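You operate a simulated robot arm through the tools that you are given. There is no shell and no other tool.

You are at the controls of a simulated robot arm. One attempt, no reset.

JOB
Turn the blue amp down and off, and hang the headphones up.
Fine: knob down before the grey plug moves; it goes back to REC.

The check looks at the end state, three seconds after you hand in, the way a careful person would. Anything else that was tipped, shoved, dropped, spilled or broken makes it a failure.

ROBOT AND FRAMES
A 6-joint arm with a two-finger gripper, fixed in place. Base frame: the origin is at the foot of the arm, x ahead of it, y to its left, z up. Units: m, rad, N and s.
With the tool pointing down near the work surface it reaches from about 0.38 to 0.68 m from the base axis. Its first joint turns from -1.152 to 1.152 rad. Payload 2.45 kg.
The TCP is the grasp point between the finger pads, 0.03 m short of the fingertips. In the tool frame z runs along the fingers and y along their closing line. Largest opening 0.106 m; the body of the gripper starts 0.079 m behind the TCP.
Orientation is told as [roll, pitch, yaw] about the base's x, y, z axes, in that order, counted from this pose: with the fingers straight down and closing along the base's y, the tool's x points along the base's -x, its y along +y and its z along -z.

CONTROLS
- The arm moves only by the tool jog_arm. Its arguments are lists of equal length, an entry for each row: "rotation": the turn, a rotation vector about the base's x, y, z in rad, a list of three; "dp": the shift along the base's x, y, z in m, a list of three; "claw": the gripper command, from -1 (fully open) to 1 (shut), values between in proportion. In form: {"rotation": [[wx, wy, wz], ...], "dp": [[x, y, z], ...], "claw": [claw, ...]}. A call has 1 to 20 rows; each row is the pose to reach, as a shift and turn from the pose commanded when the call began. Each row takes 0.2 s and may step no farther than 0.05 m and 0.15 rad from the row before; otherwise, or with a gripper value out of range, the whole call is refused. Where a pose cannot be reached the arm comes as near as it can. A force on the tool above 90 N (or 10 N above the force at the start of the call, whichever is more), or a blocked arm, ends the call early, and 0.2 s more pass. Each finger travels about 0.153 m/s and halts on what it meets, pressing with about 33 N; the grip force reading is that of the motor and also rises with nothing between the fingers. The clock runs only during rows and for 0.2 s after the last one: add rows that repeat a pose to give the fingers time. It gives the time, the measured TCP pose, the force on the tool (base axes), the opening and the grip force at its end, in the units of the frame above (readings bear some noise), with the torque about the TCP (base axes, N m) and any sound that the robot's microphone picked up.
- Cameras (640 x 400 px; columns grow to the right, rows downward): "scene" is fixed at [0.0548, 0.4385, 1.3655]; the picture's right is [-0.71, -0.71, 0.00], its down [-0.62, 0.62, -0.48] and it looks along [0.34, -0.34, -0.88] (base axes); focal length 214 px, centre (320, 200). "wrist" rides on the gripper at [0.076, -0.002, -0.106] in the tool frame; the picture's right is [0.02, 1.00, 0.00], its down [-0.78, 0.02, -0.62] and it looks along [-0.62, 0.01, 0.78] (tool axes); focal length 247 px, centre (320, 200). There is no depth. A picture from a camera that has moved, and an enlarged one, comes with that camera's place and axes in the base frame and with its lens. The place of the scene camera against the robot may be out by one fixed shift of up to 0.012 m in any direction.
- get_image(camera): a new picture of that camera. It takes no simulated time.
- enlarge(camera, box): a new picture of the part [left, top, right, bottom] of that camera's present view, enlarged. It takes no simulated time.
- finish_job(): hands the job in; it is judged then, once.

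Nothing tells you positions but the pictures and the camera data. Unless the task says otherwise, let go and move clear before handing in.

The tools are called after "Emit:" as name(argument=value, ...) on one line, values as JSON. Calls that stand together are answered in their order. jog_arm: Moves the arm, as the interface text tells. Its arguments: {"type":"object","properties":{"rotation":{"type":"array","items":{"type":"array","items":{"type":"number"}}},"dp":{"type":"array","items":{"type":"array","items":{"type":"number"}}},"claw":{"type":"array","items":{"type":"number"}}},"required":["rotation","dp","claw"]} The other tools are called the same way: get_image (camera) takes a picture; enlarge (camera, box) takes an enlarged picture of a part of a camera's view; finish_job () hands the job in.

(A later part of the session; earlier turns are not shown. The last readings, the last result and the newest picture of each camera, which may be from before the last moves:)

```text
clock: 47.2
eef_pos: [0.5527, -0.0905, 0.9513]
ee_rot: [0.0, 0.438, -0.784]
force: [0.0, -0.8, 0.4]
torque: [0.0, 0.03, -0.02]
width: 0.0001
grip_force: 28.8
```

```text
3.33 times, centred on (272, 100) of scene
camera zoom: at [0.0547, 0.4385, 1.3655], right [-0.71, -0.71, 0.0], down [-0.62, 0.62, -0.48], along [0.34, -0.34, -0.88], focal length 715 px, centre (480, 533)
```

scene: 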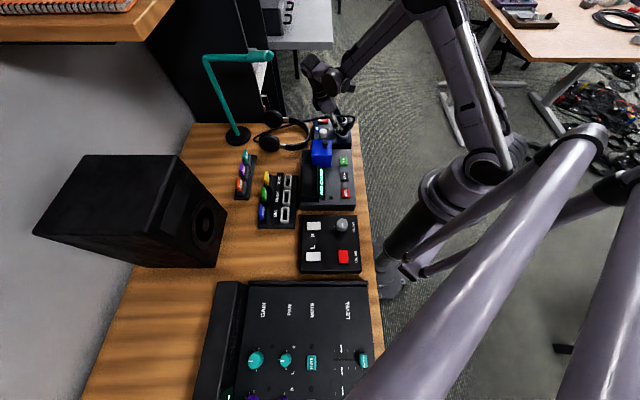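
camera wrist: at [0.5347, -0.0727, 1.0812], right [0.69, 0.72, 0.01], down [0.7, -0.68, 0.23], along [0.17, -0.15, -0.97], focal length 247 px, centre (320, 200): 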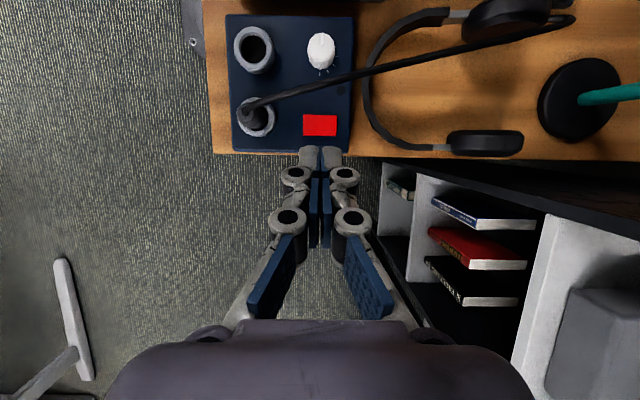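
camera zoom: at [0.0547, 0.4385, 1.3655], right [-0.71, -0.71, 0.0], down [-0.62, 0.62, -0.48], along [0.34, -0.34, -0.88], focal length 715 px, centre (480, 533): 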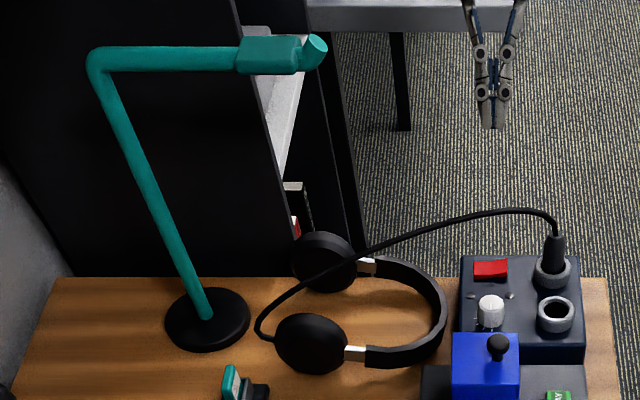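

The amp is done: off, knob down, plug in REC. Next are the headphones, which lie flat with the crown of the band toward the amp and the cups toward the stand. I'll measure them.

Emit:
enlarge(camera="wrist", box=[340, 0, 580, 160])

Emit:
enlarge(camera="scene", box=[250, 105, 346, 165])

Emit:
enlarge(camera="scene", box=[195, 40, 285, 96])

```text
2.50 times, centred on (460, 80) of wrist
camera zoom: at [0.5347, -0.0727, 1.0812], right [0.69, 0.72, 0.01], down [0.7, -0.68, 0.23], along [0.17, -0.15, -0.97], focal length 617 px, centre (-30, 500)
```

zoom: 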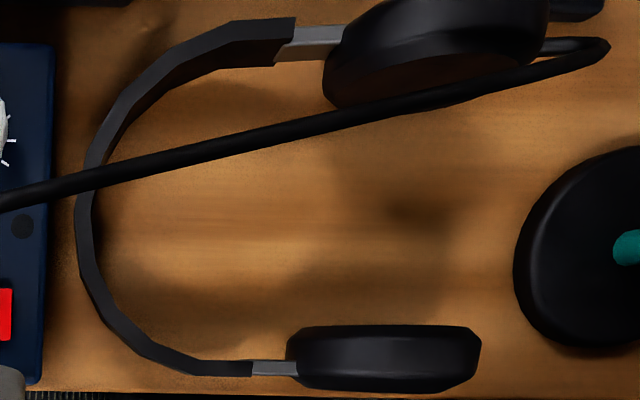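

```text
6.67 times, centred on (298, 135) of scene
camera zoom: at [0.0547, 0.4385, 1.3655], right [-0.71, -0.71, 0.0], down [-0.62, 0.62, -0.48], along [0.34, -0.34, -0.88], focal length 1430 px, centre (467, 633)
```

zoom: 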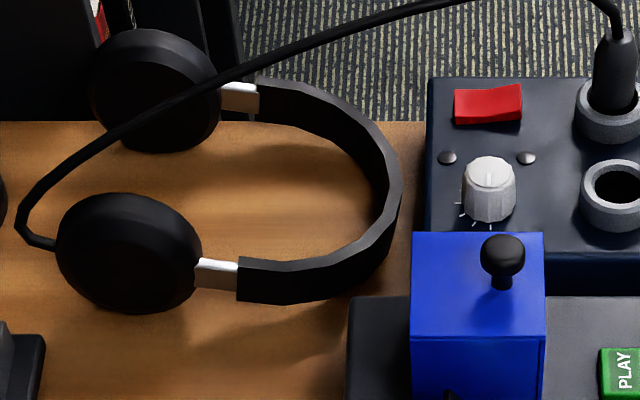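

```text
7.11 times, centred on (240, 68) of scene
camera zoom: at [0.0547, 0.4385, 1.3655], right [-0.71, -0.71, 0.0], down [-0.62, 0.62, -0.48], along [0.34, -0.34, -0.88], focal length 1525 px, centre (889, 1139)
```

zoom: 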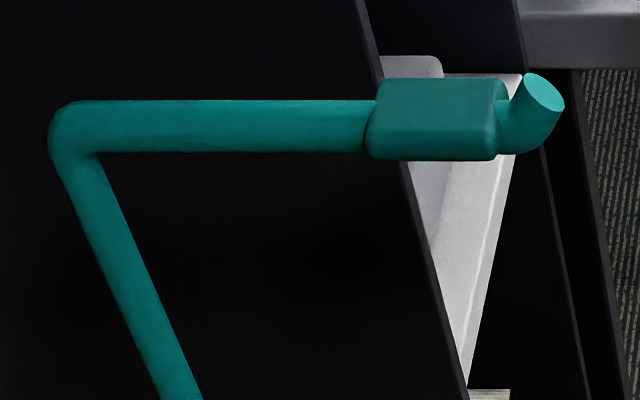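

The amp is finished. The headphones' symmetry axis is at R≈0.07, arch radius is about 0.072, and they lie right under the stand's arm. The saddle is at F≈0.30 and z≈1.04, and the tip turns up at F≈0.25.

To hang them I need to grip the band at 45° on the right side of the arch, flip it, and bring it in with the tool pointing along the arm. I'll rehearse reachability empty-handed first, starting with levelling and yawing at height.

Emit:
jog_arm(rotation=[[-0.0775, -0.0775, 0], [-0.155, -0.155, 0], [-0.2325, -0.2325, 0], [-0.31, -0.31, 0], [-0.31, -0.31, 0]], dp=[[-0.005, -0.005, 0.012], [-0.01, -0.01, 0.024], [-0.015, -0.015, 0.036], [-0.02, -0.02, 0.05], [-0.02, -0.02, 0.05]], claw=[0.5, 0.5, 0.5, 0.5, 0.5])

```text
clock: 48.4
eef_pos: [0.5346, -0.1089, 1.0002]
ee_rot: [0.0, -0.001, -0.783]
force: [0.4, 0.4, 0.0]
torque: [0.0, 0.03, 0.01]
width: 0.0266
grip_force: 0.0
```

Level at z=1.0 and well clear. Now I'll yaw toward -π to test that wrist branch.

Emit:
jog_arm(rotation=[[0, 0, -0.148], [0, 0, -0.296], [0, 0, -0.444], [0, 0, -0.592], [0, 0, -0.74], [0, 0, -0.888], [0, 0, -1.036], [0, 0, -1.184], [0, 0, -1.332], [0, 0, -1.48], [0, 0, -1.628], [0, 0, -1.776], [0, 0, -1.924], [0, 0, -2.072], [0, 0, -2.22], [0, 0, -2.36]], dp=[[0, 0, 0], [0, 0, 0], [0, 0, 0], [0, 0, 0], [0, 0, 0], [0, 0, 0], [0, 0, 0], [0, 0, 0], [0, 0, 0], [0, 0, 0], [0, 0, 0], [0, 0, 0], [0, 0, 0], [0, 0, 0], [0, 0, 0], [0, 0, 0]], claw=[0.5, 0.5, 0.5, 0.5, 0.5, 0.5, 0.5, 0.5, 0.5, 0.5, 0.5, 0.5, 0.5, 0.5, 0.5, 0.5])

Emit:
get_image(camera="wrist")

Emit:
get_image(camera="scene")

```text
clock: 51.8
eef_pos: [0.5341, -0.1086, 1.0009]
ee_rot: [0.001, 0.0, 3.134]
force: [1.0, -0.4, 0.3]
torque: [0.0, -0.02, 0.0]
width: 0.0265
grip_force: 0.1
```

```text
taken
camera wrist: at [0.6101, -0.1065, 1.108], right [0.02, -1.0, 0.0], down [-0.78, -0.01, 0.62], along [-0.62, -0.01, -0.78], focal length 247 px, centre (320, 200)
```

wrist: 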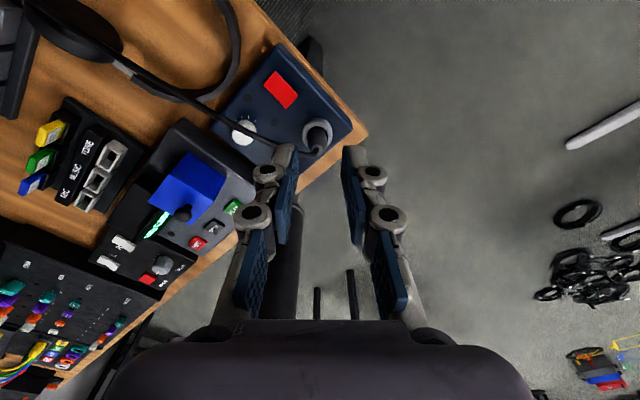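

```text
taken
```

scene: 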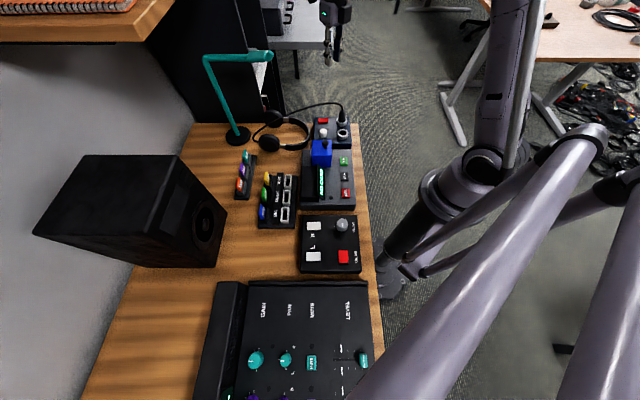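

That wrist branch works. Next I'll rehearse the flip: rotate 180° about the tilted axis (-0.5, -0.5, 0.707), first half.

Emit:
jog_arm(rotation=[[-0.0747, -0.0747, 0.1057], [-0.1495, -0.1495, 0.2114], [-0.2242, -0.2242, 0.3171], [-0.299, -0.299, 0.4228], [-0.3737, -0.3737, 0.5285], [-0.4484, -0.4484, 0.6342], [-0.5232, -0.5232, 0.7399], [-0.5979, -0.5979, 0.8456], [-0.6727, -0.6727, 0.9513], [-0.7474, -0.7474, 1.057]], dp=[[0.003, 0, 0.005], [0.006, 0, 0.01], [0.009, 0, 0.015], [0.012, 0, 0.02], [0.015, 0, 0.025], [0.018, 0, 0.03], [0.02, 0, 0.035], [0.02, 0, 0.04], [0.02, 0, 0.045], [0.02, 0, 0.05]], claw=[0.5, 0.5, 0.5, 0.5, 0.5, 0.5, 0.5, 0.5, 0.5, 0.5])

Emit:
get_image(camera="scene")

```text
clock: 54.0
eef_pos: [0.5524, -0.1087, 1.0516]
ee_rot: [0.994, 0.174, -1.888]
force: [0.5, 0.5, -0.2]
torque: [0.02, 0.01, 0.04]
width: 0.0263
grip_force: 0.0
```

```text
taken
```

scene: 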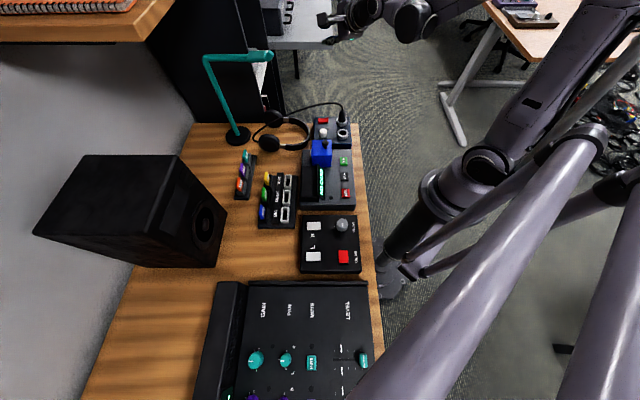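

The first half reached without trouble. Now the second half.

Emit:
jog_arm(rotation=[[-0.0747, -0.0747, 0.1057], [-0.1495, -0.1495, 0.2114], [-0.2242, -0.2242, 0.3171], [-0.299, -0.299, 0.4228], [-0.3737, -0.3737, 0.5285], [-0.4484, -0.4484, 0.6342], [-0.5232, -0.5232, 0.7399], [-0.5979, -0.5979, 0.8456], [-0.6727, -0.6727, 0.9513], [-0.7474, -0.7474, 1.057], [-0.8235, -0.8235, 1.1646], [-0.8235, -0.8235, 1.1646]], dp=[[0, 0, 0], [0, 0, 0], [0, 0, 0], [0, 0, 0], [0, 0, 0], [0, 0, 0], [0, 0, 0], [0, 0, 0], [0, 0, 0], [0, 0, 0], [0, 0, 0], [0, 0, 0]], claw=[0.5, 0.5, 0.5, 0.5, 0.5, 0.5, 0.5, 0.5, 0.5, 0.5, 0.5, 0.5])

Emit:
get_image(camera="wrist")

Emit:
get_image(camera="scene")

```text
refused: row 11 steps farther than a row can; nothing moved
```

```text
taken
camera wrist: at [0.4881, -0.0175, 1.1209], right [0.48, -0.29, 0.83], down [-0.75, -0.63, 0.21], along [0.46, -0.72, -0.52], focal length 247 px, centre (320, 200)
```

wrist: 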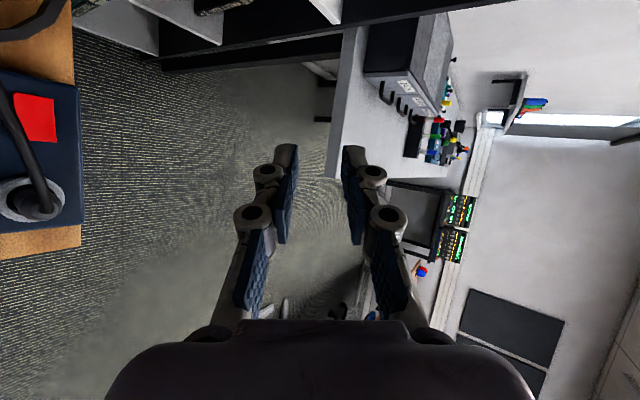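

```text
taken
```

scene: 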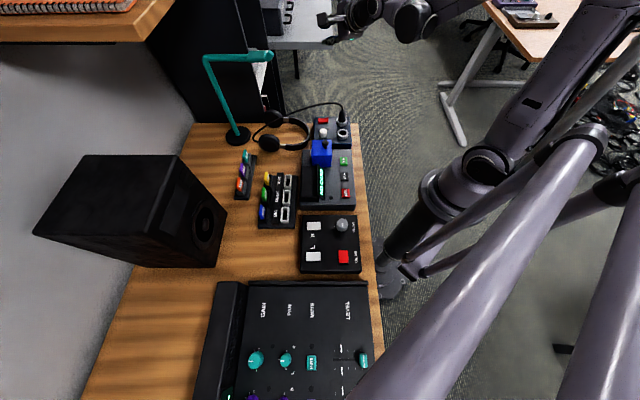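

Only the step size tripped the limit. I'll repeat with evenly split rows.

Emit:
jog_arm(rotation=[[-0.0745, -0.0745, 0.1053], [-0.149, -0.149, 0.2107], [-0.2235, -0.2235, 0.316], [-0.298, -0.298, 0.4214], [-0.3725, -0.3725, 0.5268], [-0.447, -0.447, 0.6321], [-0.5215, -0.5215, 0.7375], [-0.596, -0.596, 0.8428], [-0.6705, -0.6705, 0.9482], [-0.745, -0.745, 1.0536], [-0.8195, -0.8195, 1.1589], [-0.8235, -0.8235, 1.1646]], dp=[[0, 0, 0], [0, 0, 0], [0, 0, 0], [0, 0, 0], [0, 0, 0], [0, 0, 0], [0, 0, 0], [0, 0, 0], [0, 0, 0], [0, 0, 0], [0, 0, 0], [0, 0, 0]], claw=[0.5, 0.5, 0.5, 0.5, 0.5, 0.5, 0.5, 0.5, 0.5, 0.5, 0.5, 0.5])

Emit:
get_image(camera="wrist")

Emit:
get_image(camera="scene")

```text
clock: 56.6
eef_pos: [0.5519, -0.1089, 1.0511]
ee_rot: [1.572, -0.786, -0.782]
force: [0.3, -0.8, -0.2]
torque: [-0.03, 0.04, 0.0]
width: 0.0265
grip_force: 0.0
```

```text
taken
camera wrist: at [0.4401, -0.1456, 0.9972], right [-0.51, 0.51, 0.69], down [-0.05, -0.82, 0.57], along [0.86, 0.25, 0.45], focal length 247 px, centre (320, 200)
```

wrist: 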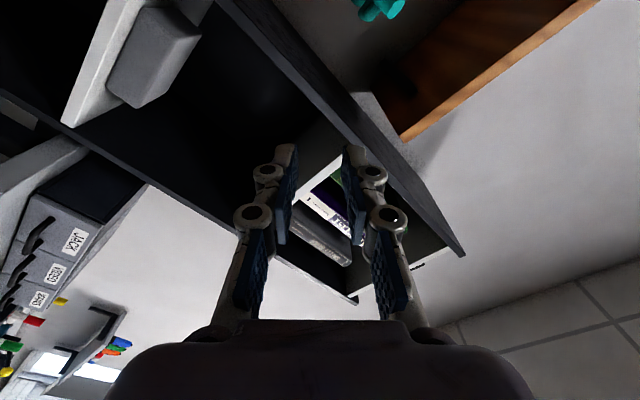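

```text
taken
```

scene: 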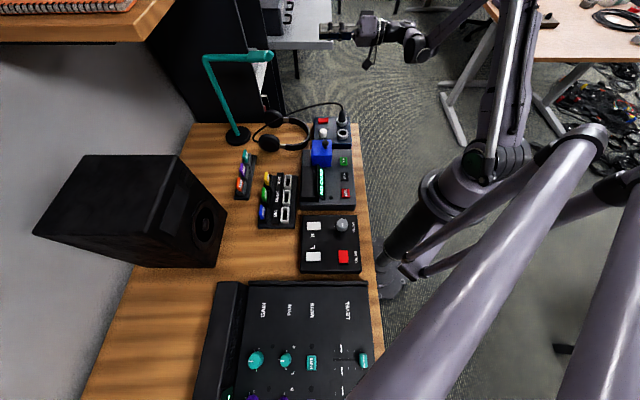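

The flip is fully reachable. I'll also test the hanging location at a safe height above the stand, which gives me a close look at the saddle too.

Emit:
jog_arm(rotation=[[0, 0, 0], [0, 0, 0], [0, 0, 0], [0, 0, 0], [0, 0, 0], [0, 0, 0], [0, 0, 0], [0, 0, 0]], dp=[[-0.02, 0, 0.045], [-0.04, 0, 0.09], [-0.03, 0.045, 0.09], [-0.015, 0.09, 0.09], [0, 0.13, 0.09], [0.01, 0.17, 0.09], [0.02, 0.21, 0.09], [0.0395, 0.253, 0.09]], claw=[0.5, 0.5, 0.5, 0.5, 0.5, 0.5, 0.5, 0.5])

Emit:
get_image(camera="wrist")

Emit:
get_image(camera="scene")

```text
clock: 58.4
eef_pos: [0.5932, 0.1419, 1.1403]
ee_rot: [1.571, -0.783, -0.786]
force: [0.3, -0.5, 0.0]
torque: [0.01, -0.01, -0.01]
width: 0.0265
grip_force: 0.1
```

```text
taken
camera wrist: at [0.4808, 0.1051, 1.0866], right [-0.51, 0.51, 0.69], down [-0.06, -0.82, 0.56], along [0.86, 0.25, 0.45], focal length 247 px, centre (320, 200)
```

wrist: 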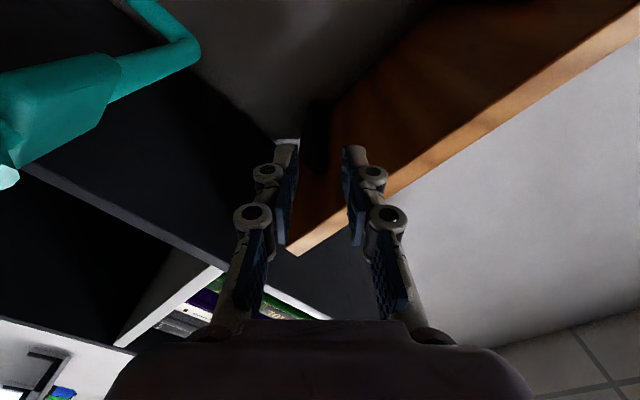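

```text
taken
```

scene: 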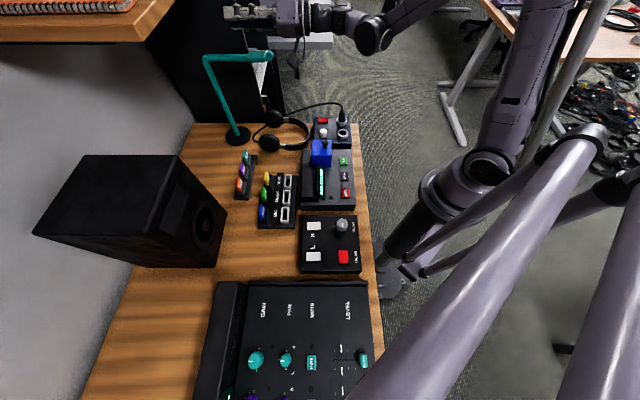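

Everything along the sequence is reachable. From here I'll measure the stand's saddle and tip precisely.

Emit:
enlarge(camera="wrist", box=[0, 0, 224, 200])

Emit:
enlarge(camera="scene", box=[195, 0, 345, 94])

```text
2.00 times, centred on (112, 100) of wrist
camera zoom: at [0.4808, 0.1051, 1.0866], right [-0.51, 0.51, 0.69], down [-0.06, -0.82, 0.56], along [0.86, 0.25, 0.45], focal length 494 px, centre (736, 400)
```

zoom: 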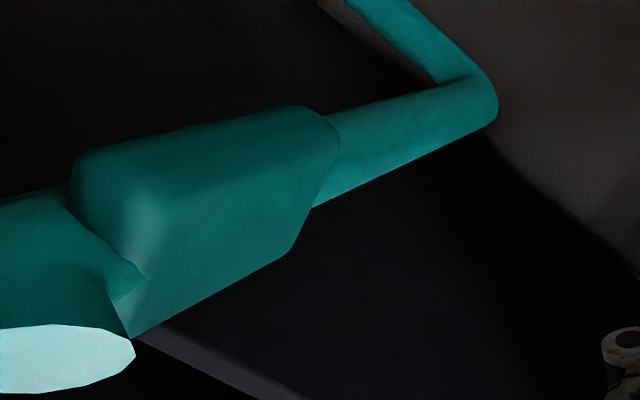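

```text
4.26 times, centred on (270, 47) of scene
camera zoom: at [0.0548, 0.4385, 1.3655], right [-0.71, -0.71, 0.0], down [-0.62, 0.62, -0.48], along [0.34, -0.34, -0.88], focal length 913 px, centre (533, 851)
```

zoom: 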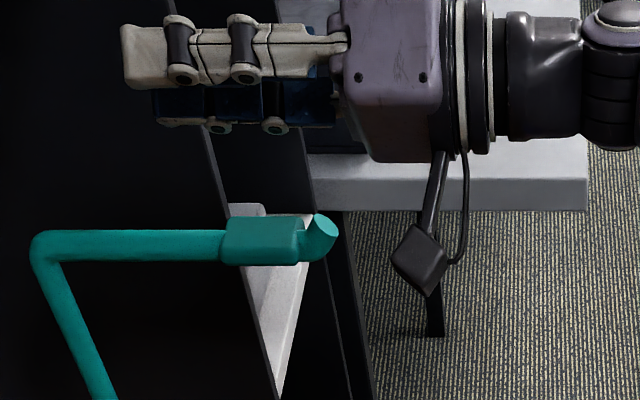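

The saddle top is at z≈1.039, R 0.060–0.096, F 0.278–0.330, and the up-turned tip tops out near 1.05. The hang pose works, so I'll return the same way, one step at a time.

Emit:
jog_arm(rotation=[[0, 0, 0], [0, 0, 0], [0, 0, 0], [0, 0, 0], [0, 0, 0], [0, 0, 0], [0, 0, 0], [0, 0, 0]], dp=[[-0.0195, -0.043, 0], [-0.0295, -0.083, 0], [-0.0395, -0.123, 0], [-0.0545, -0.163, 0], [-0.0695, -0.208, 0], [-0.0795, -0.253, 0], [-0.0595, -0.253, -0.045], [-0.0395, -0.253, -0.09]], claw=[0.5, 0.5, 0.5, 0.5, 0.5, 0.5, 0.5, 0.5])

```text
clock: 60.2
eef_pos: [0.5529, -0.1087, 1.0489]
ee_rot: [1.57, -0.783, -0.786]
force: [0.1, 0.2, -0.1]
torque: [0.0, 0.01, 0.07]
width: 0.0265
grip_force: 0.0
```

Back at the flip location. I'll rotate back, first half.

Emit:
jog_arm(rotation=[[0.0745, 0.0745, -0.1053], [0.149, 0.149, -0.2107], [0.2235, 0.2235, -0.316], [0.298, 0.298, -0.4214], [0.3725, 0.3725, -0.5268], [0.447, 0.447, -0.6321], [0.5215, 0.5215, -0.7375], [0.596, 0.596, -0.8428], [0.6705, 0.6705, -0.9482], [0.745, 0.745, -1.0536], [0.8195, 0.8195, -1.1589]], dp=[[0, 0, 0], [0, 0, 0], [0, 0, 0], [0, 0, 0], [0, 0, 0], [0, 0, 0], [0, 0, 0], [0, 0, 0], [0, 0, 0], [0, 0, 0], [0, 0, 0]], claw=[0.5, 0.5, 0.5, 0.5, 0.5, 0.5, 0.5, 0.5, 0.5, 0.5, 0.5])

```text
clock: 62.6
eef_pos: [0.5543, -0.1091, 1.0514]
ee_rot: [0.997, 0.172, -1.882]
force: [-0.1, 1.4, 0.5]
torque: [0.01, -0.04, -0.01]
width: 0.0266
grip_force: 0.1
```

Halfway. Now the rest back to tool-down.

Emit:
jog_arm(rotation=[[0.0745, 0.0745, -0.1053], [0.149, 0.149, -0.2107], [0.2235, 0.2235, -0.316], [0.298, 0.298, -0.4214], [0.3725, 0.3725, -0.5268], [0.447, 0.447, -0.6321], [0.5215, 0.5215, -0.7375], [0.596, 0.596, -0.8428], [0.6705, 0.6705, -0.9482], [0.745, 0.745, -1.0536], [0.751, 0.751, -1.0625]], dp=[[0, 0, 0], [0, 0, 0], [0, 0, 0], [0, 0, 0], [0, 0, 0], [0, 0, 0], [0, 0, 0], [0, 0, 0], [0, 0, 0], [0, 0, 0], [0, 0, 0]], claw=[0.32, 0.32, 0.32, 0.32, 0.32, 0.32, 0.32, 0.32, 0.32, 0.32, 0.32])

```text
clock: 65.0
eef_pos: [0.5525, -0.1091, 1.0506]
ee_rot: [-0.001, -0.003, 3.138]
force: [0.4, 0.3, 0.5]
torque: [0.02, 0.03, 0.01]
width: 0.0362
grip_force: 0.0
```

Tool-down again. I'll go down beside the amp first, then slide in over the grip point on the right side of the arch.

Emit:
jog_arm(rotation=[[0, 0, 0], [0, 0, 0], [0, 0, 0], [0, 0, 0], [0, 0, 0], [0, 0, 0]], dp=[[0.002, 0.01, -0.045], [0.004, 0.02, -0.09], [0.006, 0.03, -0.135], [0.0075, 0.04, -0.175], [0.014, 0.062, -0.175], [0.014, 0.062, -0.175]], claw=[0.32, 0.32, 0.32, 0.32, 0.32, 0.32])

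Emit:
get_image(camera="wrist")

Emit:
get_image(camera="scene")

Emit:
enlarge(camera="scene", box=[220, 30, 380, 130])

```text
clock: 66.4
eef_pos: [0.5666, -0.0656, 0.8746]
ee_rot: [-0.007, 0.0, -3.127]
force: [0.7, 0.4, 0.2]
torque: [0.0, -0.01, 0.04]
width: 0.0362
grip_force: 0.0
out of reach, approached as far as the arm can: row 5, 6
```

```text
taken
camera wrist: at [0.6426, -0.0626, 0.9826], right [0.03, -1.0, -0.01], down [-0.78, -0.03, 0.62], along [-0.62, -0.02, -0.78], focal length 247 px, centre (320, 200)
```

wrist: 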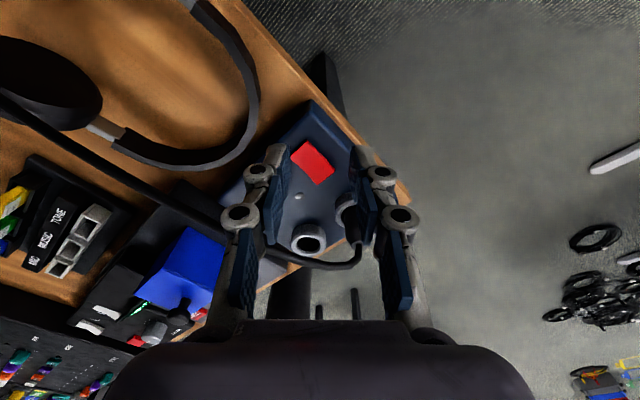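

```text
taken
```

scene: 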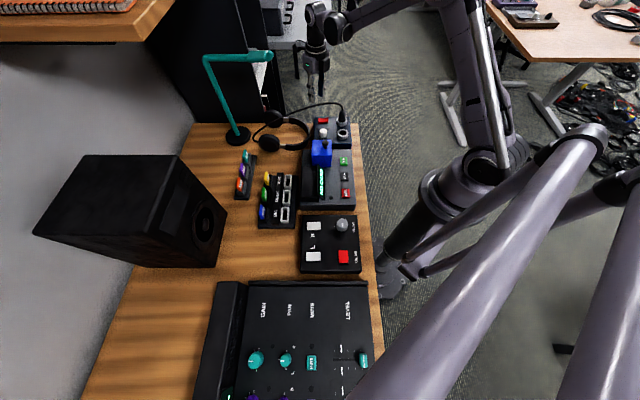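

```text
4.00 times, centred on (300, 80) of scene
camera zoom: at [0.0548, 0.4385, 1.3655], right [-0.71, -0.71, 0.0], down [-0.62, 0.62, -0.48], along [0.34, -0.34, -0.88], focal length 858 px, centre (400, 680)
```

zoom: 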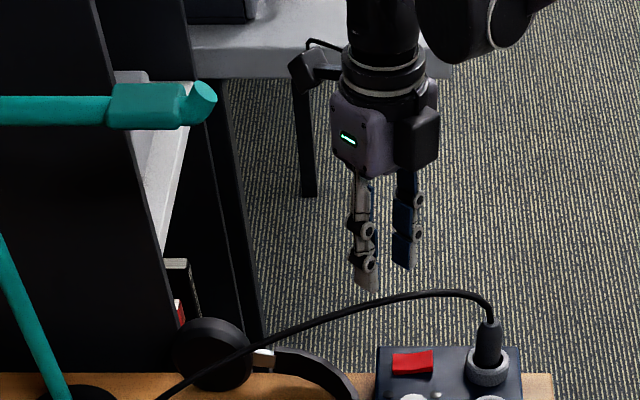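

The last wrist joint is at its limit at exactly -π here, so I'll use yaw ≈ -2.97. That moves the grip point slightly further round the arch, to about 55°. I'll hover there.

Emit:
jog_arm(rotation=[[0, 0, 0.08], [0, 0, 0.157], [0, 0, 0.157], [0, 0, 0.157]], dp=[[0.005, 0.01, 0], [0.014, 0.032, -0.005], [0.0258, 0.0627, -0.0146], [0.0258, 0.0627, -0.0146]], claw=[0.32, 0.32, 0.32, 0.32])

Emit:
get_image(camera="wrist")

Emit:
enlarge(camera="scene", box=[220, 40, 380, 140])

```text
clock: 67.4
eef_pos: [0.5901, -0.0044, 0.862]
ee_rot: [0.0, 0.001, -2.986]
force: [0.0, -0.6, -1.2]
torque: [-0.02, -0.04, -0.02]
width: 0.0359
grip_force: 0.1
```

```text
taken
camera wrist: at [0.6665, 0.0102, 0.9683], right [0.18, -0.98, 0.0], down [-0.77, -0.14, 0.62], along [-0.61, -0.11, -0.78], focal length 247 px, centre (320, 200)
```

wrist: 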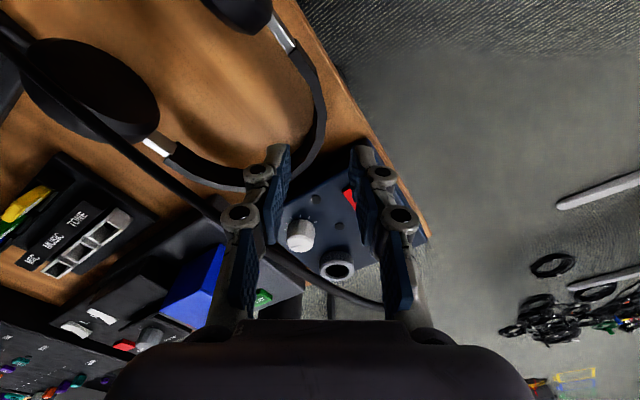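

```text
4.00 times, centred on (300, 90) of scene
camera zoom: at [0.0548, 0.4385, 1.3655], right [-0.71, -0.71, 0.0], down [-0.62, 0.62, -0.48], along [0.34, -0.34, -0.88], focal length 858 px, centre (400, 640)
```

zoom: 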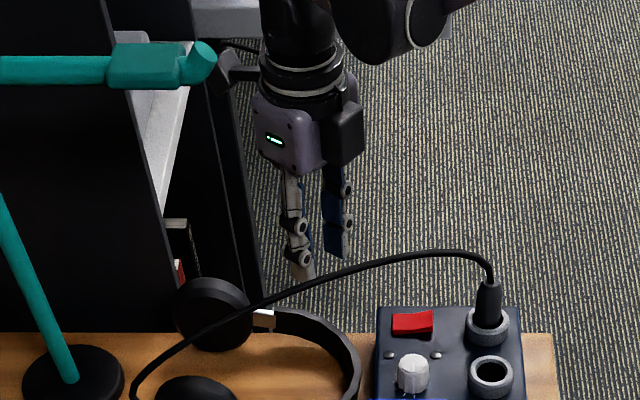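

The landing point projects right onto the band at about pixel (320, 116). I'll zoom to confirm before descending.

Emit:
enlarge(camera="wrist", box=[240, 20, 400, 180])

```text
2.50 times, centred on (320, 100) of wrist
camera zoom: at [0.6665, 0.0102, 0.9683], right [0.18, -0.98, 0.0], down [-0.77, -0.14, 0.62], along [-0.61, -0.11, -0.78], focal length 617 px, centre (320, 450)
```

zoom: 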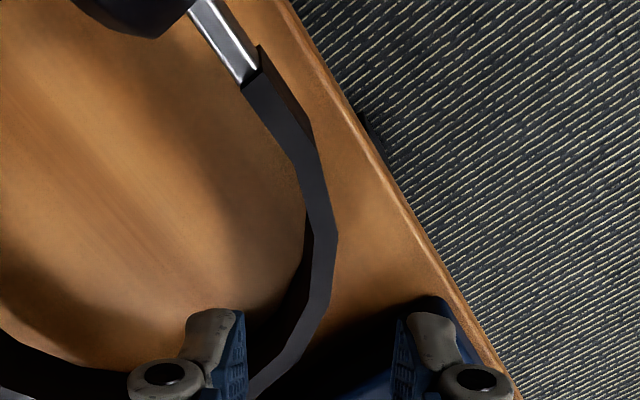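

Confirmed: the band sits centred under the closing line. I'll descend in steps.

Emit:
jog_arm(rotation=[[0, 0, 0], [0, 0, 0], [0, 0, 0], [0, 0, 0]], dp=[[0, 0, -0.03], [0, 0, -0.06], [0, 0, -0.08], [0, 0, -0.08]], claw=[0.32, 0.32, 0.32, 0.32])

Emit:
get_image(camera="wrist")

Emit:
enlarge(camera="scene", box=[220, 60, 380, 160])

```text
clock: 68.4
eef_pos: [0.5894, -0.0048, 0.7804]
ee_rot: [-0.001, -0.001, -2.984]
force: [0.0, -0.8, 0.4]
torque: [-0.01, 0.02, 0.0]
width: 0.036
grip_force: 0.0
```

```text
taken
camera wrist: at [0.6648, 0.0109, 0.8873], right [0.18, -0.98, 0.0], down [-0.77, -0.14, 0.62], along [-0.61, -0.11, -0.78], focal length 247 px, centre (320, 200)
```

wrist: 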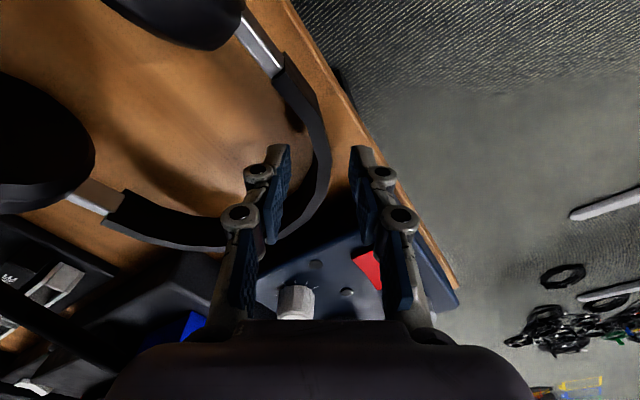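

```text
4.00 times, centred on (300, 110) of scene
camera zoom: at [0.0548, 0.4385, 1.3655], right [-0.71, -0.71, 0.0], down [-0.62, 0.62, -0.48], along [0.34, -0.34, -0.88], focal length 858 px, centre (400, 560)
```

zoom: 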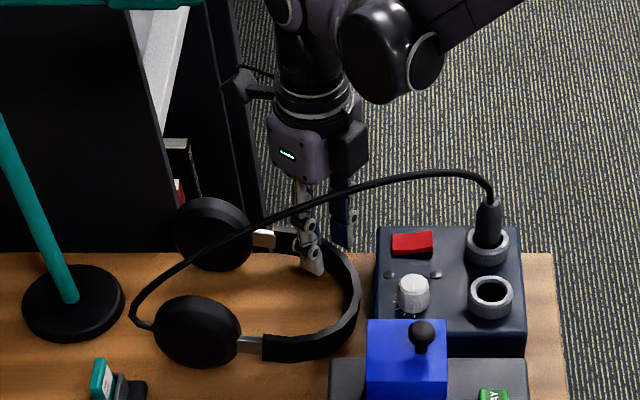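

The fingers straddle the band. I'll lower to just above the desk and close.

Emit:
jog_arm(rotation=[[0, 0, 0], [0, 0, 0], [0, 0, 0], [0, 0, 0], [0, 0, 0], [0, 0, 0]], dp=[[0, 0, -0.008], [0, 0, -0.016], [0, 0, -0.016], [0, 0, -0.016], [0, 0, -0.016], [0, 0, -0.016]], claw=[0.32, 0.32, 0.32, 0.7, 1, 1])

Emit:
get_image(camera="wrist")

Emit:
enlarge(camera="scene", box=[220, 60, 380, 160])

```text
clock: 69.8
eef_pos: [0.5903, -0.0034, 0.7662]
ee_rot: [-0.001, -0.002, -2.986]
force: [3.6, 4.7, 13.9]
torque: [0.96, 1.05, -0.38]
width: 0.0105
grip_force: 33.3
```

```text
taken
camera wrist: at [0.6655, 0.0111, 0.8727], right [0.18, -0.98, 0.0], down [-0.77, -0.14, 0.62], along [-0.61, -0.11, -0.78], focal length 247 px, centre (320, 200)
```

wrist: 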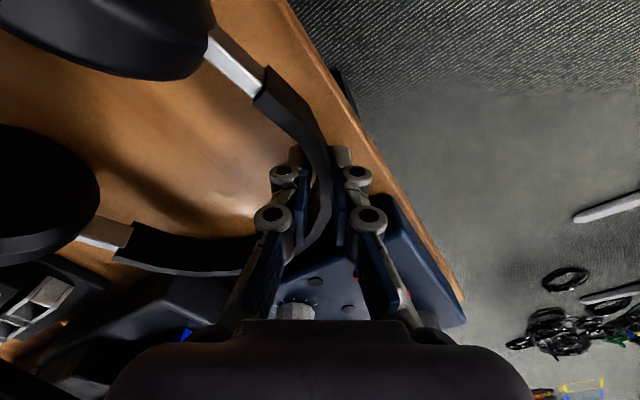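

```text
4.00 times, centred on (300, 110) of scene
camera zoom: at [0.0546, 0.4386, 1.3655], right [-0.71, -0.71, 0.0], down [-0.62, 0.62, -0.48], along [0.34, -0.34, -0.88], focal length 858 px, centre (400, 560)
```

zoom: 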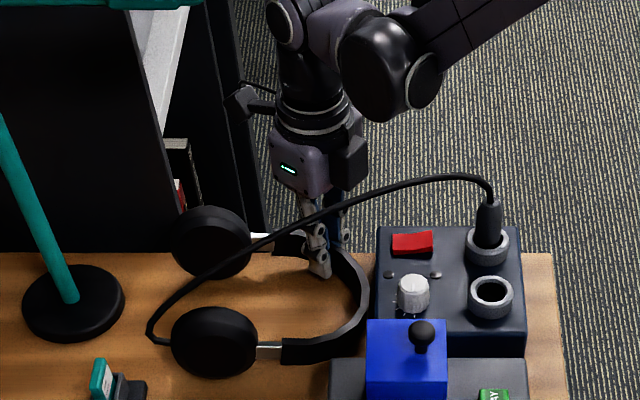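

The band is held at 10.5 mm. The grip squared it up and shifted the headphones slightly toward the amp. I'll lift slowly, easing away from the amp.

Emit:
jog_arm(rotation=[[0, 0, 0], [0, 0, 0], [0, 0, 0], [0, 0, 0]], dp=[[0.002, 0.002, 0.005], [0.004, 0.004, 0.012], [0.006, 0.006, 0.02], [0.006, 0.006, 0.02]], claw=[1, 1, 1, 1])

Emit:
get_image(camera="wrist")

Emit:
enlarge(camera="scene", box=[220, 60, 380, 160])

```text
clock: 70.8
eef_pos: [0.5969, 0.0029, 0.7855]
ee_rot: [0.0, 0.0, -2.986]
force: [0.8, 0.6, -2.7]
torque: [-0.24, 0.06, -0.01]
width: 0.0086
grip_force: 33.1
```

```text
taken
camera wrist: at [0.6723, 0.0167, 0.8925], right [0.18, -0.98, 0.0], down [-0.77, -0.14, 0.62], along [-0.61, -0.11, -0.78], focal length 247 px, centre (320, 200)
```

wrist: 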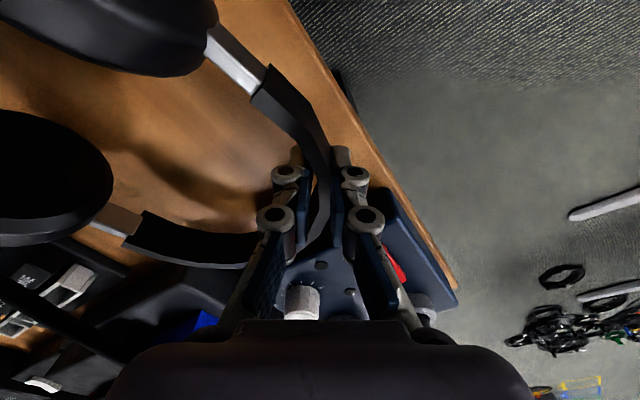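

```text
4.00 times, centred on (300, 110) of scene
camera zoom: at [0.0548, 0.4385, 1.3655], right [-0.71, -0.71, 0.0], down [-0.62, 0.62, -0.48], along [0.34, -0.34, -0.88], focal length 858 px, centre (400, 560)
```

zoom: 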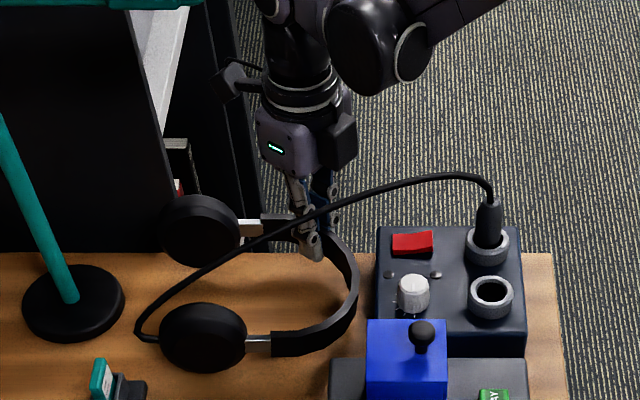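

Lifted cleanly, about 0.27 kg and held firmly. I'll raise a bit and then carry it toward -y, away from the stand tip.

Emit:
jog_arm(rotation=[[0, 0, 0], [0, 0, 0], [0, 0, 0], [0, 0, 0], [0, 0, 0], [0, 0, 0]], dp=[[0, 0, 0.025], [0, -0.005, 0.05], [-0.002, -0.03, 0.06], [-0.006, -0.06, 0.07], [-0.01, -0.09, 0.08], [-0.01, -0.09, 0.08]], claw=[1, 1, 1, 1, 1, 1])

Emit:
get_image(camera="wrist")

Emit:
enlarge(camera="scene", box=[220, 40, 380, 140])

```text
clock: 72.2
eef_pos: [0.59, -0.0878, 0.8657]
ee_rot: [0.0, 0.0, -2.988]
force: [0.5, 0.2, -1.8]
torque: [-0.18, 0.03, 0.05]
width: 0.0085
grip_force: 33.0
```

```text
taken
camera wrist: at [0.664, -0.0732, 0.9721], right [0.18, -0.98, 0.0], down [-0.77, -0.14, 0.62], along [-0.61, -0.11, -0.78], focal length 247 px, centre (320, 200)
```

wrist: 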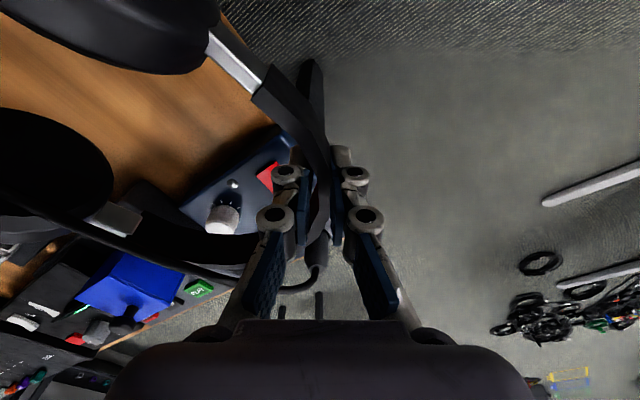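

```text
4.00 times, centred on (300, 90) of scene
camera zoom: at [0.0548, 0.4385, 1.3655], right [-0.71, -0.71, 0.0], down [-0.62, 0.62, -0.48], along [0.34, -0.34, -0.88], focal length 858 px, centre (400, 640)
```

zoom: 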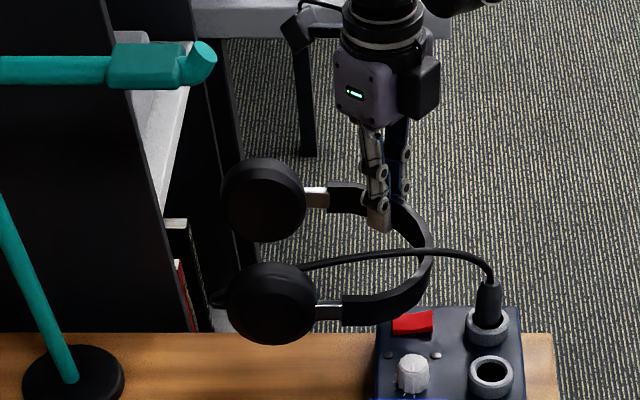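

The headphones are held flat and the cable is slack. I'll raise to the flip location and check the cable.

Emit:
jog_arm(rotation=[[0, 0, 0], [0, 0, 0], [0, 0, 0], [0, 0, 0], [0, 0, 0], [0, 0, 0], [0, 0, 0]], dp=[[-0.006, -0.004, 0.035], [-0.012, -0.008, 0.07], [-0.018, -0.012, 0.105], [-0.024, -0.016, 0.14], [-0.03, -0.02, 0.175], [-0.0375, -0.0215, 0.21], [-0.0375, -0.0215, 0.21]], claw=[1, 1, 1, 1, 1, 1, 1])

Emit:
get_image(camera="wrist")

Emit:
enlarge(camera="scene", box=[220, 0, 412, 120])

```text
clock: 73.8
eef_pos: [0.5502, -0.1095, 1.0762]
ee_rot: [-0.001, 0.001, -2.986]
force: [-0.4, 0.3, -2.8]
torque: [-0.26, 0.02, 0.04]
width: 0.0085
grip_force: 33.3
```

```text
taken
camera wrist: at [0.6256, -0.095, 1.1827], right [0.18, -0.98, 0.0], down [-0.77, -0.14, 0.62], along [-0.61, -0.11, -0.78], focal length 247 px, centre (320, 200)
```

wrist: 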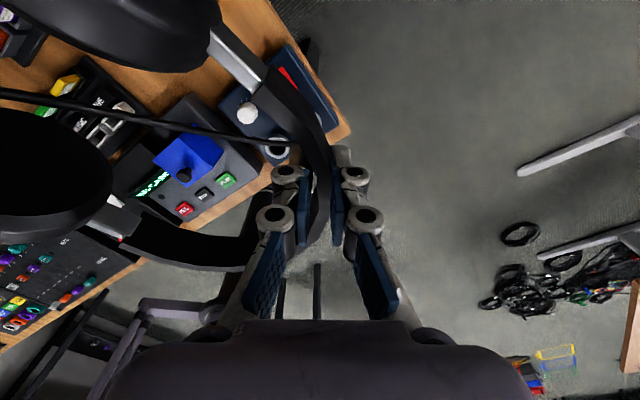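

```text
3.33 times, centred on (316, 60) of scene
camera zoom: at [0.0548, 0.4385, 1.3655], right [-0.71, -0.71, 0.0], down [-0.62, 0.62, -0.48], along [0.34, -0.34, -0.88], focal length 715 px, centre (333, 667)
```

zoom: 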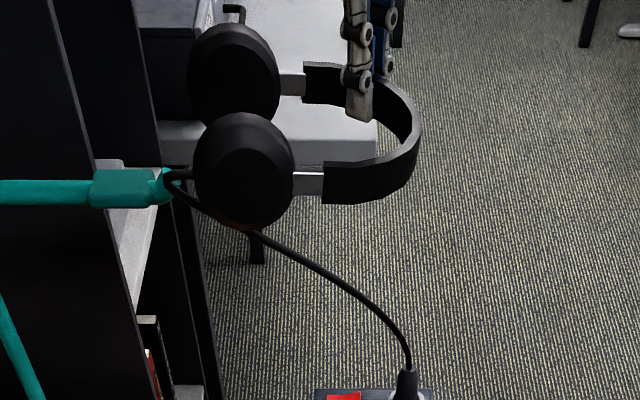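

The cup and cable end are close to the stand tip here. I'll move a further 7 cm toward -y before flipping.

Emit:
jog_arm(rotation=[[0, 0, 0], [0, 0, 0], [0, 0, 0]], dp=[[0, -0.035, 0], [0, -0.07, 0.01], [0, -0.07, 0.01]], claw=[1, 1, 1])

Emit:
enlarge(camera="scene", box=[220, 0, 412, 120])

```text
clock: 74.6
eef_pos: [0.5504, -0.1806, 1.085]
ee_rot: [0.001, 0.002, -2.985]
force: [0.1, -0.3, -2.4]
torque: [-0.29, 0.0, 0.02]
width: 0.0085
grip_force: 33.4
```

```text
3.33 times, centred on (316, 60) of scene
camera zoom: at [0.0548, 0.4385, 1.3655], right [-0.71, -0.71, 0.0], down [-0.62, 0.62, -0.48], along [0.34, -0.34, -0.88], focal length 715 px, centre (333, 667)
```

zoom: 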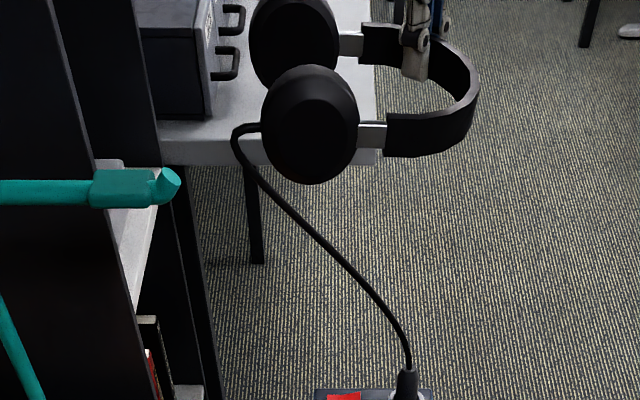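

Clear now. I'll flip, first half, drifting slightly further from the stand.

Emit:
jog_arm(rotation=[[-0.0745, -0.0745, 0.1053], [-0.149, -0.149, 0.2107], [-0.2235, -0.2235, 0.316], [-0.298, -0.298, 0.4214], [-0.3725, -0.3725, 0.5268], [-0.447, -0.447, 0.6321], [-0.5215, -0.5215, 0.7375]], dp=[[-0.007, -0.01, 0.005], [-0.014, -0.02, 0.01], [-0.014, -0.02, 0.015], [-0.014, -0.02, 0.02], [-0.014, -0.02, 0.025], [-0.014, -0.02, 0.03], [-0.014, -0.02, 0.03]], claw=[1, 1, 1, 1, 1, 1, 1])

Emit:
get_image(camera="scene")

Emit:
get_image(camera="wrist")

```text
clock: 76.2
eef_pos: [0.536, -0.1996, 1.1157]
ee_rot: [0.706, 0.162, -2.152]
force: [0.3, 0.1, -2.6]
torque: [-0.16, -0.12, 0.02]
width: 0.0086
grip_force: 32.8
```

```text
taken
```

scene: 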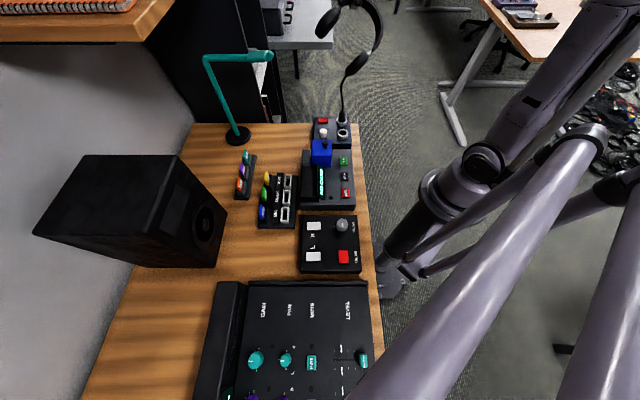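

```text
taken
camera wrist: at [0.5113, -0.1073, 1.2071], right [0.59, -0.49, 0.64], down [-0.79, -0.49, 0.35], along [0.15, -0.72, -0.68], focal length 247 px, centre (320, 200)
```

wrist: 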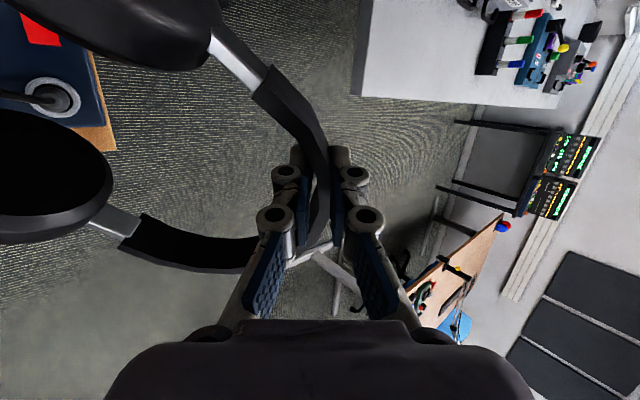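

The headphones haven't moved in the grip and the cable is slack. Continuing the flip.

Emit:
jog_arm(rotation=[[-0.0745, -0.0745, 0.1053], [-0.149, -0.149, 0.2107], [-0.2235, -0.2235, 0.316], [-0.298, -0.298, 0.4214], [-0.3725, -0.3725, 0.5268], [-0.447, -0.447, 0.6321], [-0.5215, -0.5215, 0.7375]], dp=[[0.002, 0, 0.003], [0.004, 0, 0.006], [0.006, 0, 0.009], [0.008, 0, 0.012], [0.01, 0, 0.015], [0.012, 0, 0.018], [0.014, 0, 0.02]], claw=[1, 1, 1, 1, 1, 1, 1])

Emit:
enlarge(camera="scene", box=[220, 0, 412, 140])

Emit:
get_image(camera="wrist")

```text
clock: 77.8
eef_pos: [0.5493, -0.1989, 1.1349]
ee_rot: [1.306, -0.242, -1.409]
force: [-0.4, -0.6, -2.4]
torque: [-0.01, -0.04, 0.01]
width: 0.0086
grip_force: 32.9
```

```text
2.86 times, centred on (316, 70) of scene
camera zoom: at [0.0548, 0.4385, 1.3655], right [-0.71, -0.71, 0.0], down [-0.62, 0.62, -0.48], along [0.34, -0.34, -0.88], focal length 613 px, centre (331, 571)
```

zoom: 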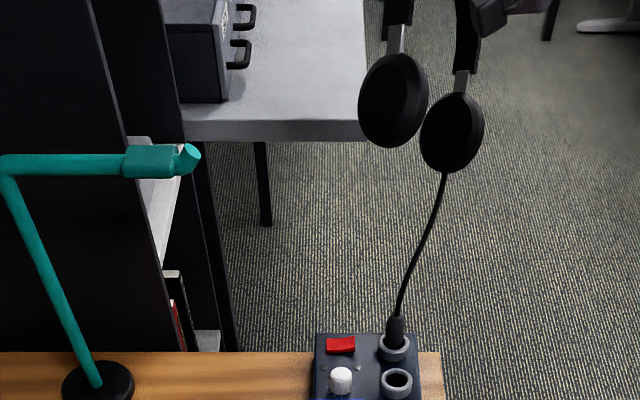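

```text
taken
camera wrist: at [0.4349, -0.1352, 1.1425], right [0.22, 0.29, 0.93], down [-0.47, -0.8, 0.36], along [0.85, -0.52, -0.04], focal length 247 px, centre (320, 200)
```

wrist: 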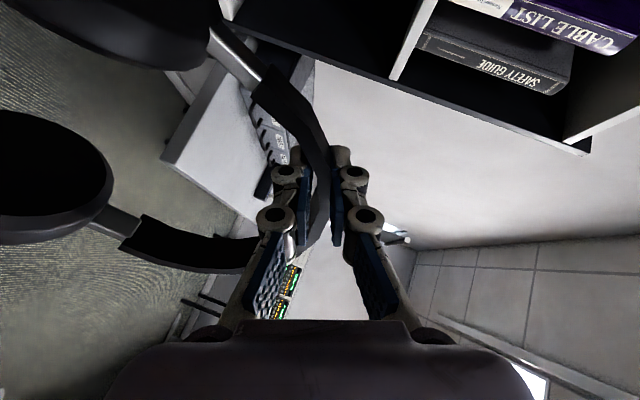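

All steady. Finishing the flip.

Emit:
jog_arm(rotation=[[-0.0745, -0.0745, 0.1053], [-0.149, -0.149, 0.2107], [-0.2235, -0.2235, 0.316], [-0.298, -0.298, 0.4214], [-0.3725, -0.3725, 0.5268], [-0.447, -0.447, 0.6321], [-0.5215, -0.5215, 0.7375], [-0.5278, -0.5278, 0.7464]], dp=[[0, 0.005, 0], [0, 0.01, 0], [0, 0.015, 0], [0, 0.02, 0], [0, 0.025, 0], [0, 0.03, 0], [0, 0.035, 0], [0, 0.035, 0]], claw=[1, 1, 1, 1, 1, 1, 1, 1])

Emit:
enlarge(camera="scene", box=[200, 0, 392, 140])

Emit:
get_image(camera="wrist")

```text
clock: 79.6
eef_pos: [0.5493, -0.1647, 1.1348]
ee_rot: [1.571, -0.946, -0.783]
force: [0.1, -0.5, -1.9]
torque: [0.15, 0.15, 0.03]
width: 0.0084
grip_force: 32.3
```

```text
2.86 times, centred on (296, 70) of scene
camera zoom: at [0.0548, 0.4385, 1.3655], right [-0.71, -0.71, 0.0], down [-0.62, 0.62, -0.48], along [0.34, -0.34, -0.88], focal length 613 px, centre (389, 571)
```

zoom: 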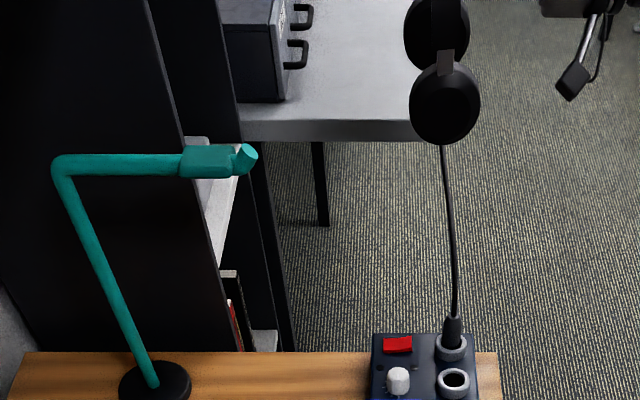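

```text
taken
camera wrist: at [0.4434, -0.2076, 1.0729], right [-0.58, 0.58, 0.57], down [-0.12, -0.76, 0.64], along [0.8, 0.3, 0.51], focal length 247 px, centre (320, 200)
```

wrist: 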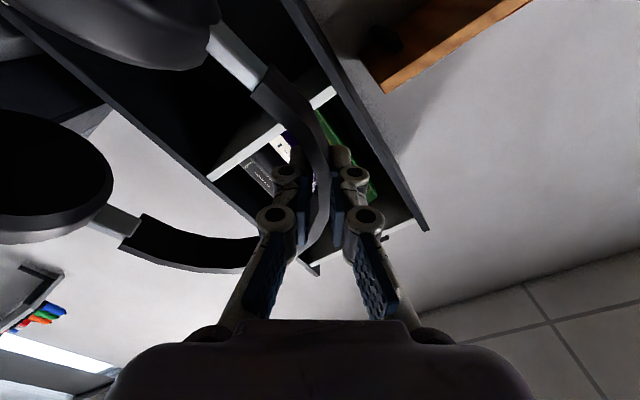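

The headphones now hang crown-up, with a slight 7° roll I can correct. Next I'll roll them level and stage in front of the stand tip, centred on R≈0.078.

Emit:
jog_arm(rotation=[[0.03, 0.03, 0], [0.06, 0.06, 0], [0.0877, 0.0877, 0], [0.0877, 0.0877, 0], [0.0877, 0.0877, 0], [0.0877, 0.0877, 0]], dp=[[-0.012, 0.041, -0.003], [-0.024, 0.082, -0.006], [-0.036, 0.123, -0.01], [-0.047, 0.164, -0.015], [-0.058, 0.2056, -0.02], [-0.058, 0.2056, -0.02]], claw=[1, 1, 1, 1, 1, 1])

Emit:
enlarge(camera="scene", box=[200, 0, 392, 140])

Emit:
get_image(camera="wrist")

```text
clock: 81.0
eef_pos: [0.4953, 0.0413, 1.1155]
ee_rot: [1.57, -0.816, -0.785]
force: [-0.1, -0.1, -2.0]
torque: [0.09, 0.14, -0.03]
width: 0.0085
grip_force: 32.8
```

```text
2.86 times, centred on (296, 70) of scene
camera zoom: at [0.0548, 0.4385, 1.3655], right [-0.71, -0.71, 0.0], down [-0.62, 0.62, -0.48], along [0.34, -0.34, -0.88], focal length 613 px, centre (389, 571)
```

zoom: 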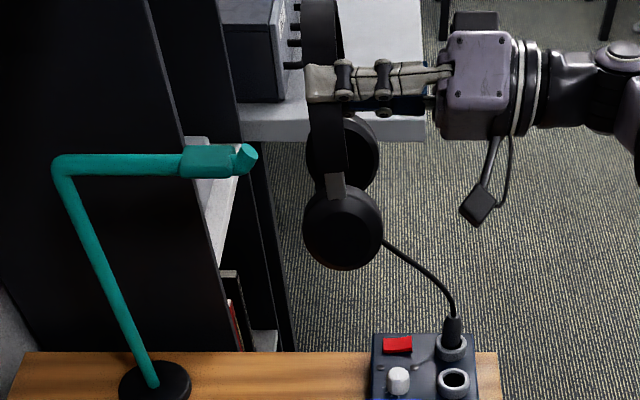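

```text
taken
camera wrist: at [0.3835, 0.0039, 1.0596], right [-0.53, 0.53, 0.67], down [-0.07, -0.81, 0.58], along [0.85, 0.26, 0.46], focal length 247 px, centre (320, 200)
```

wrist: 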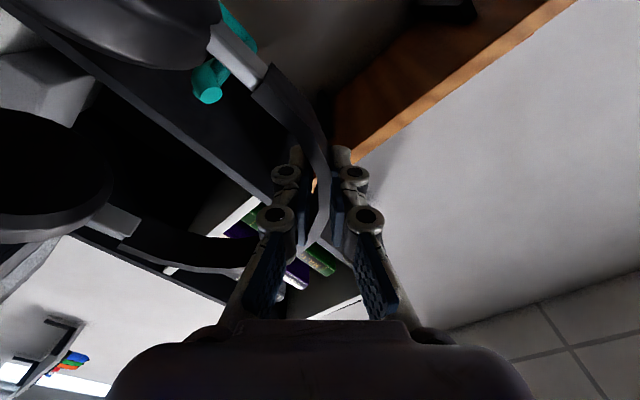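

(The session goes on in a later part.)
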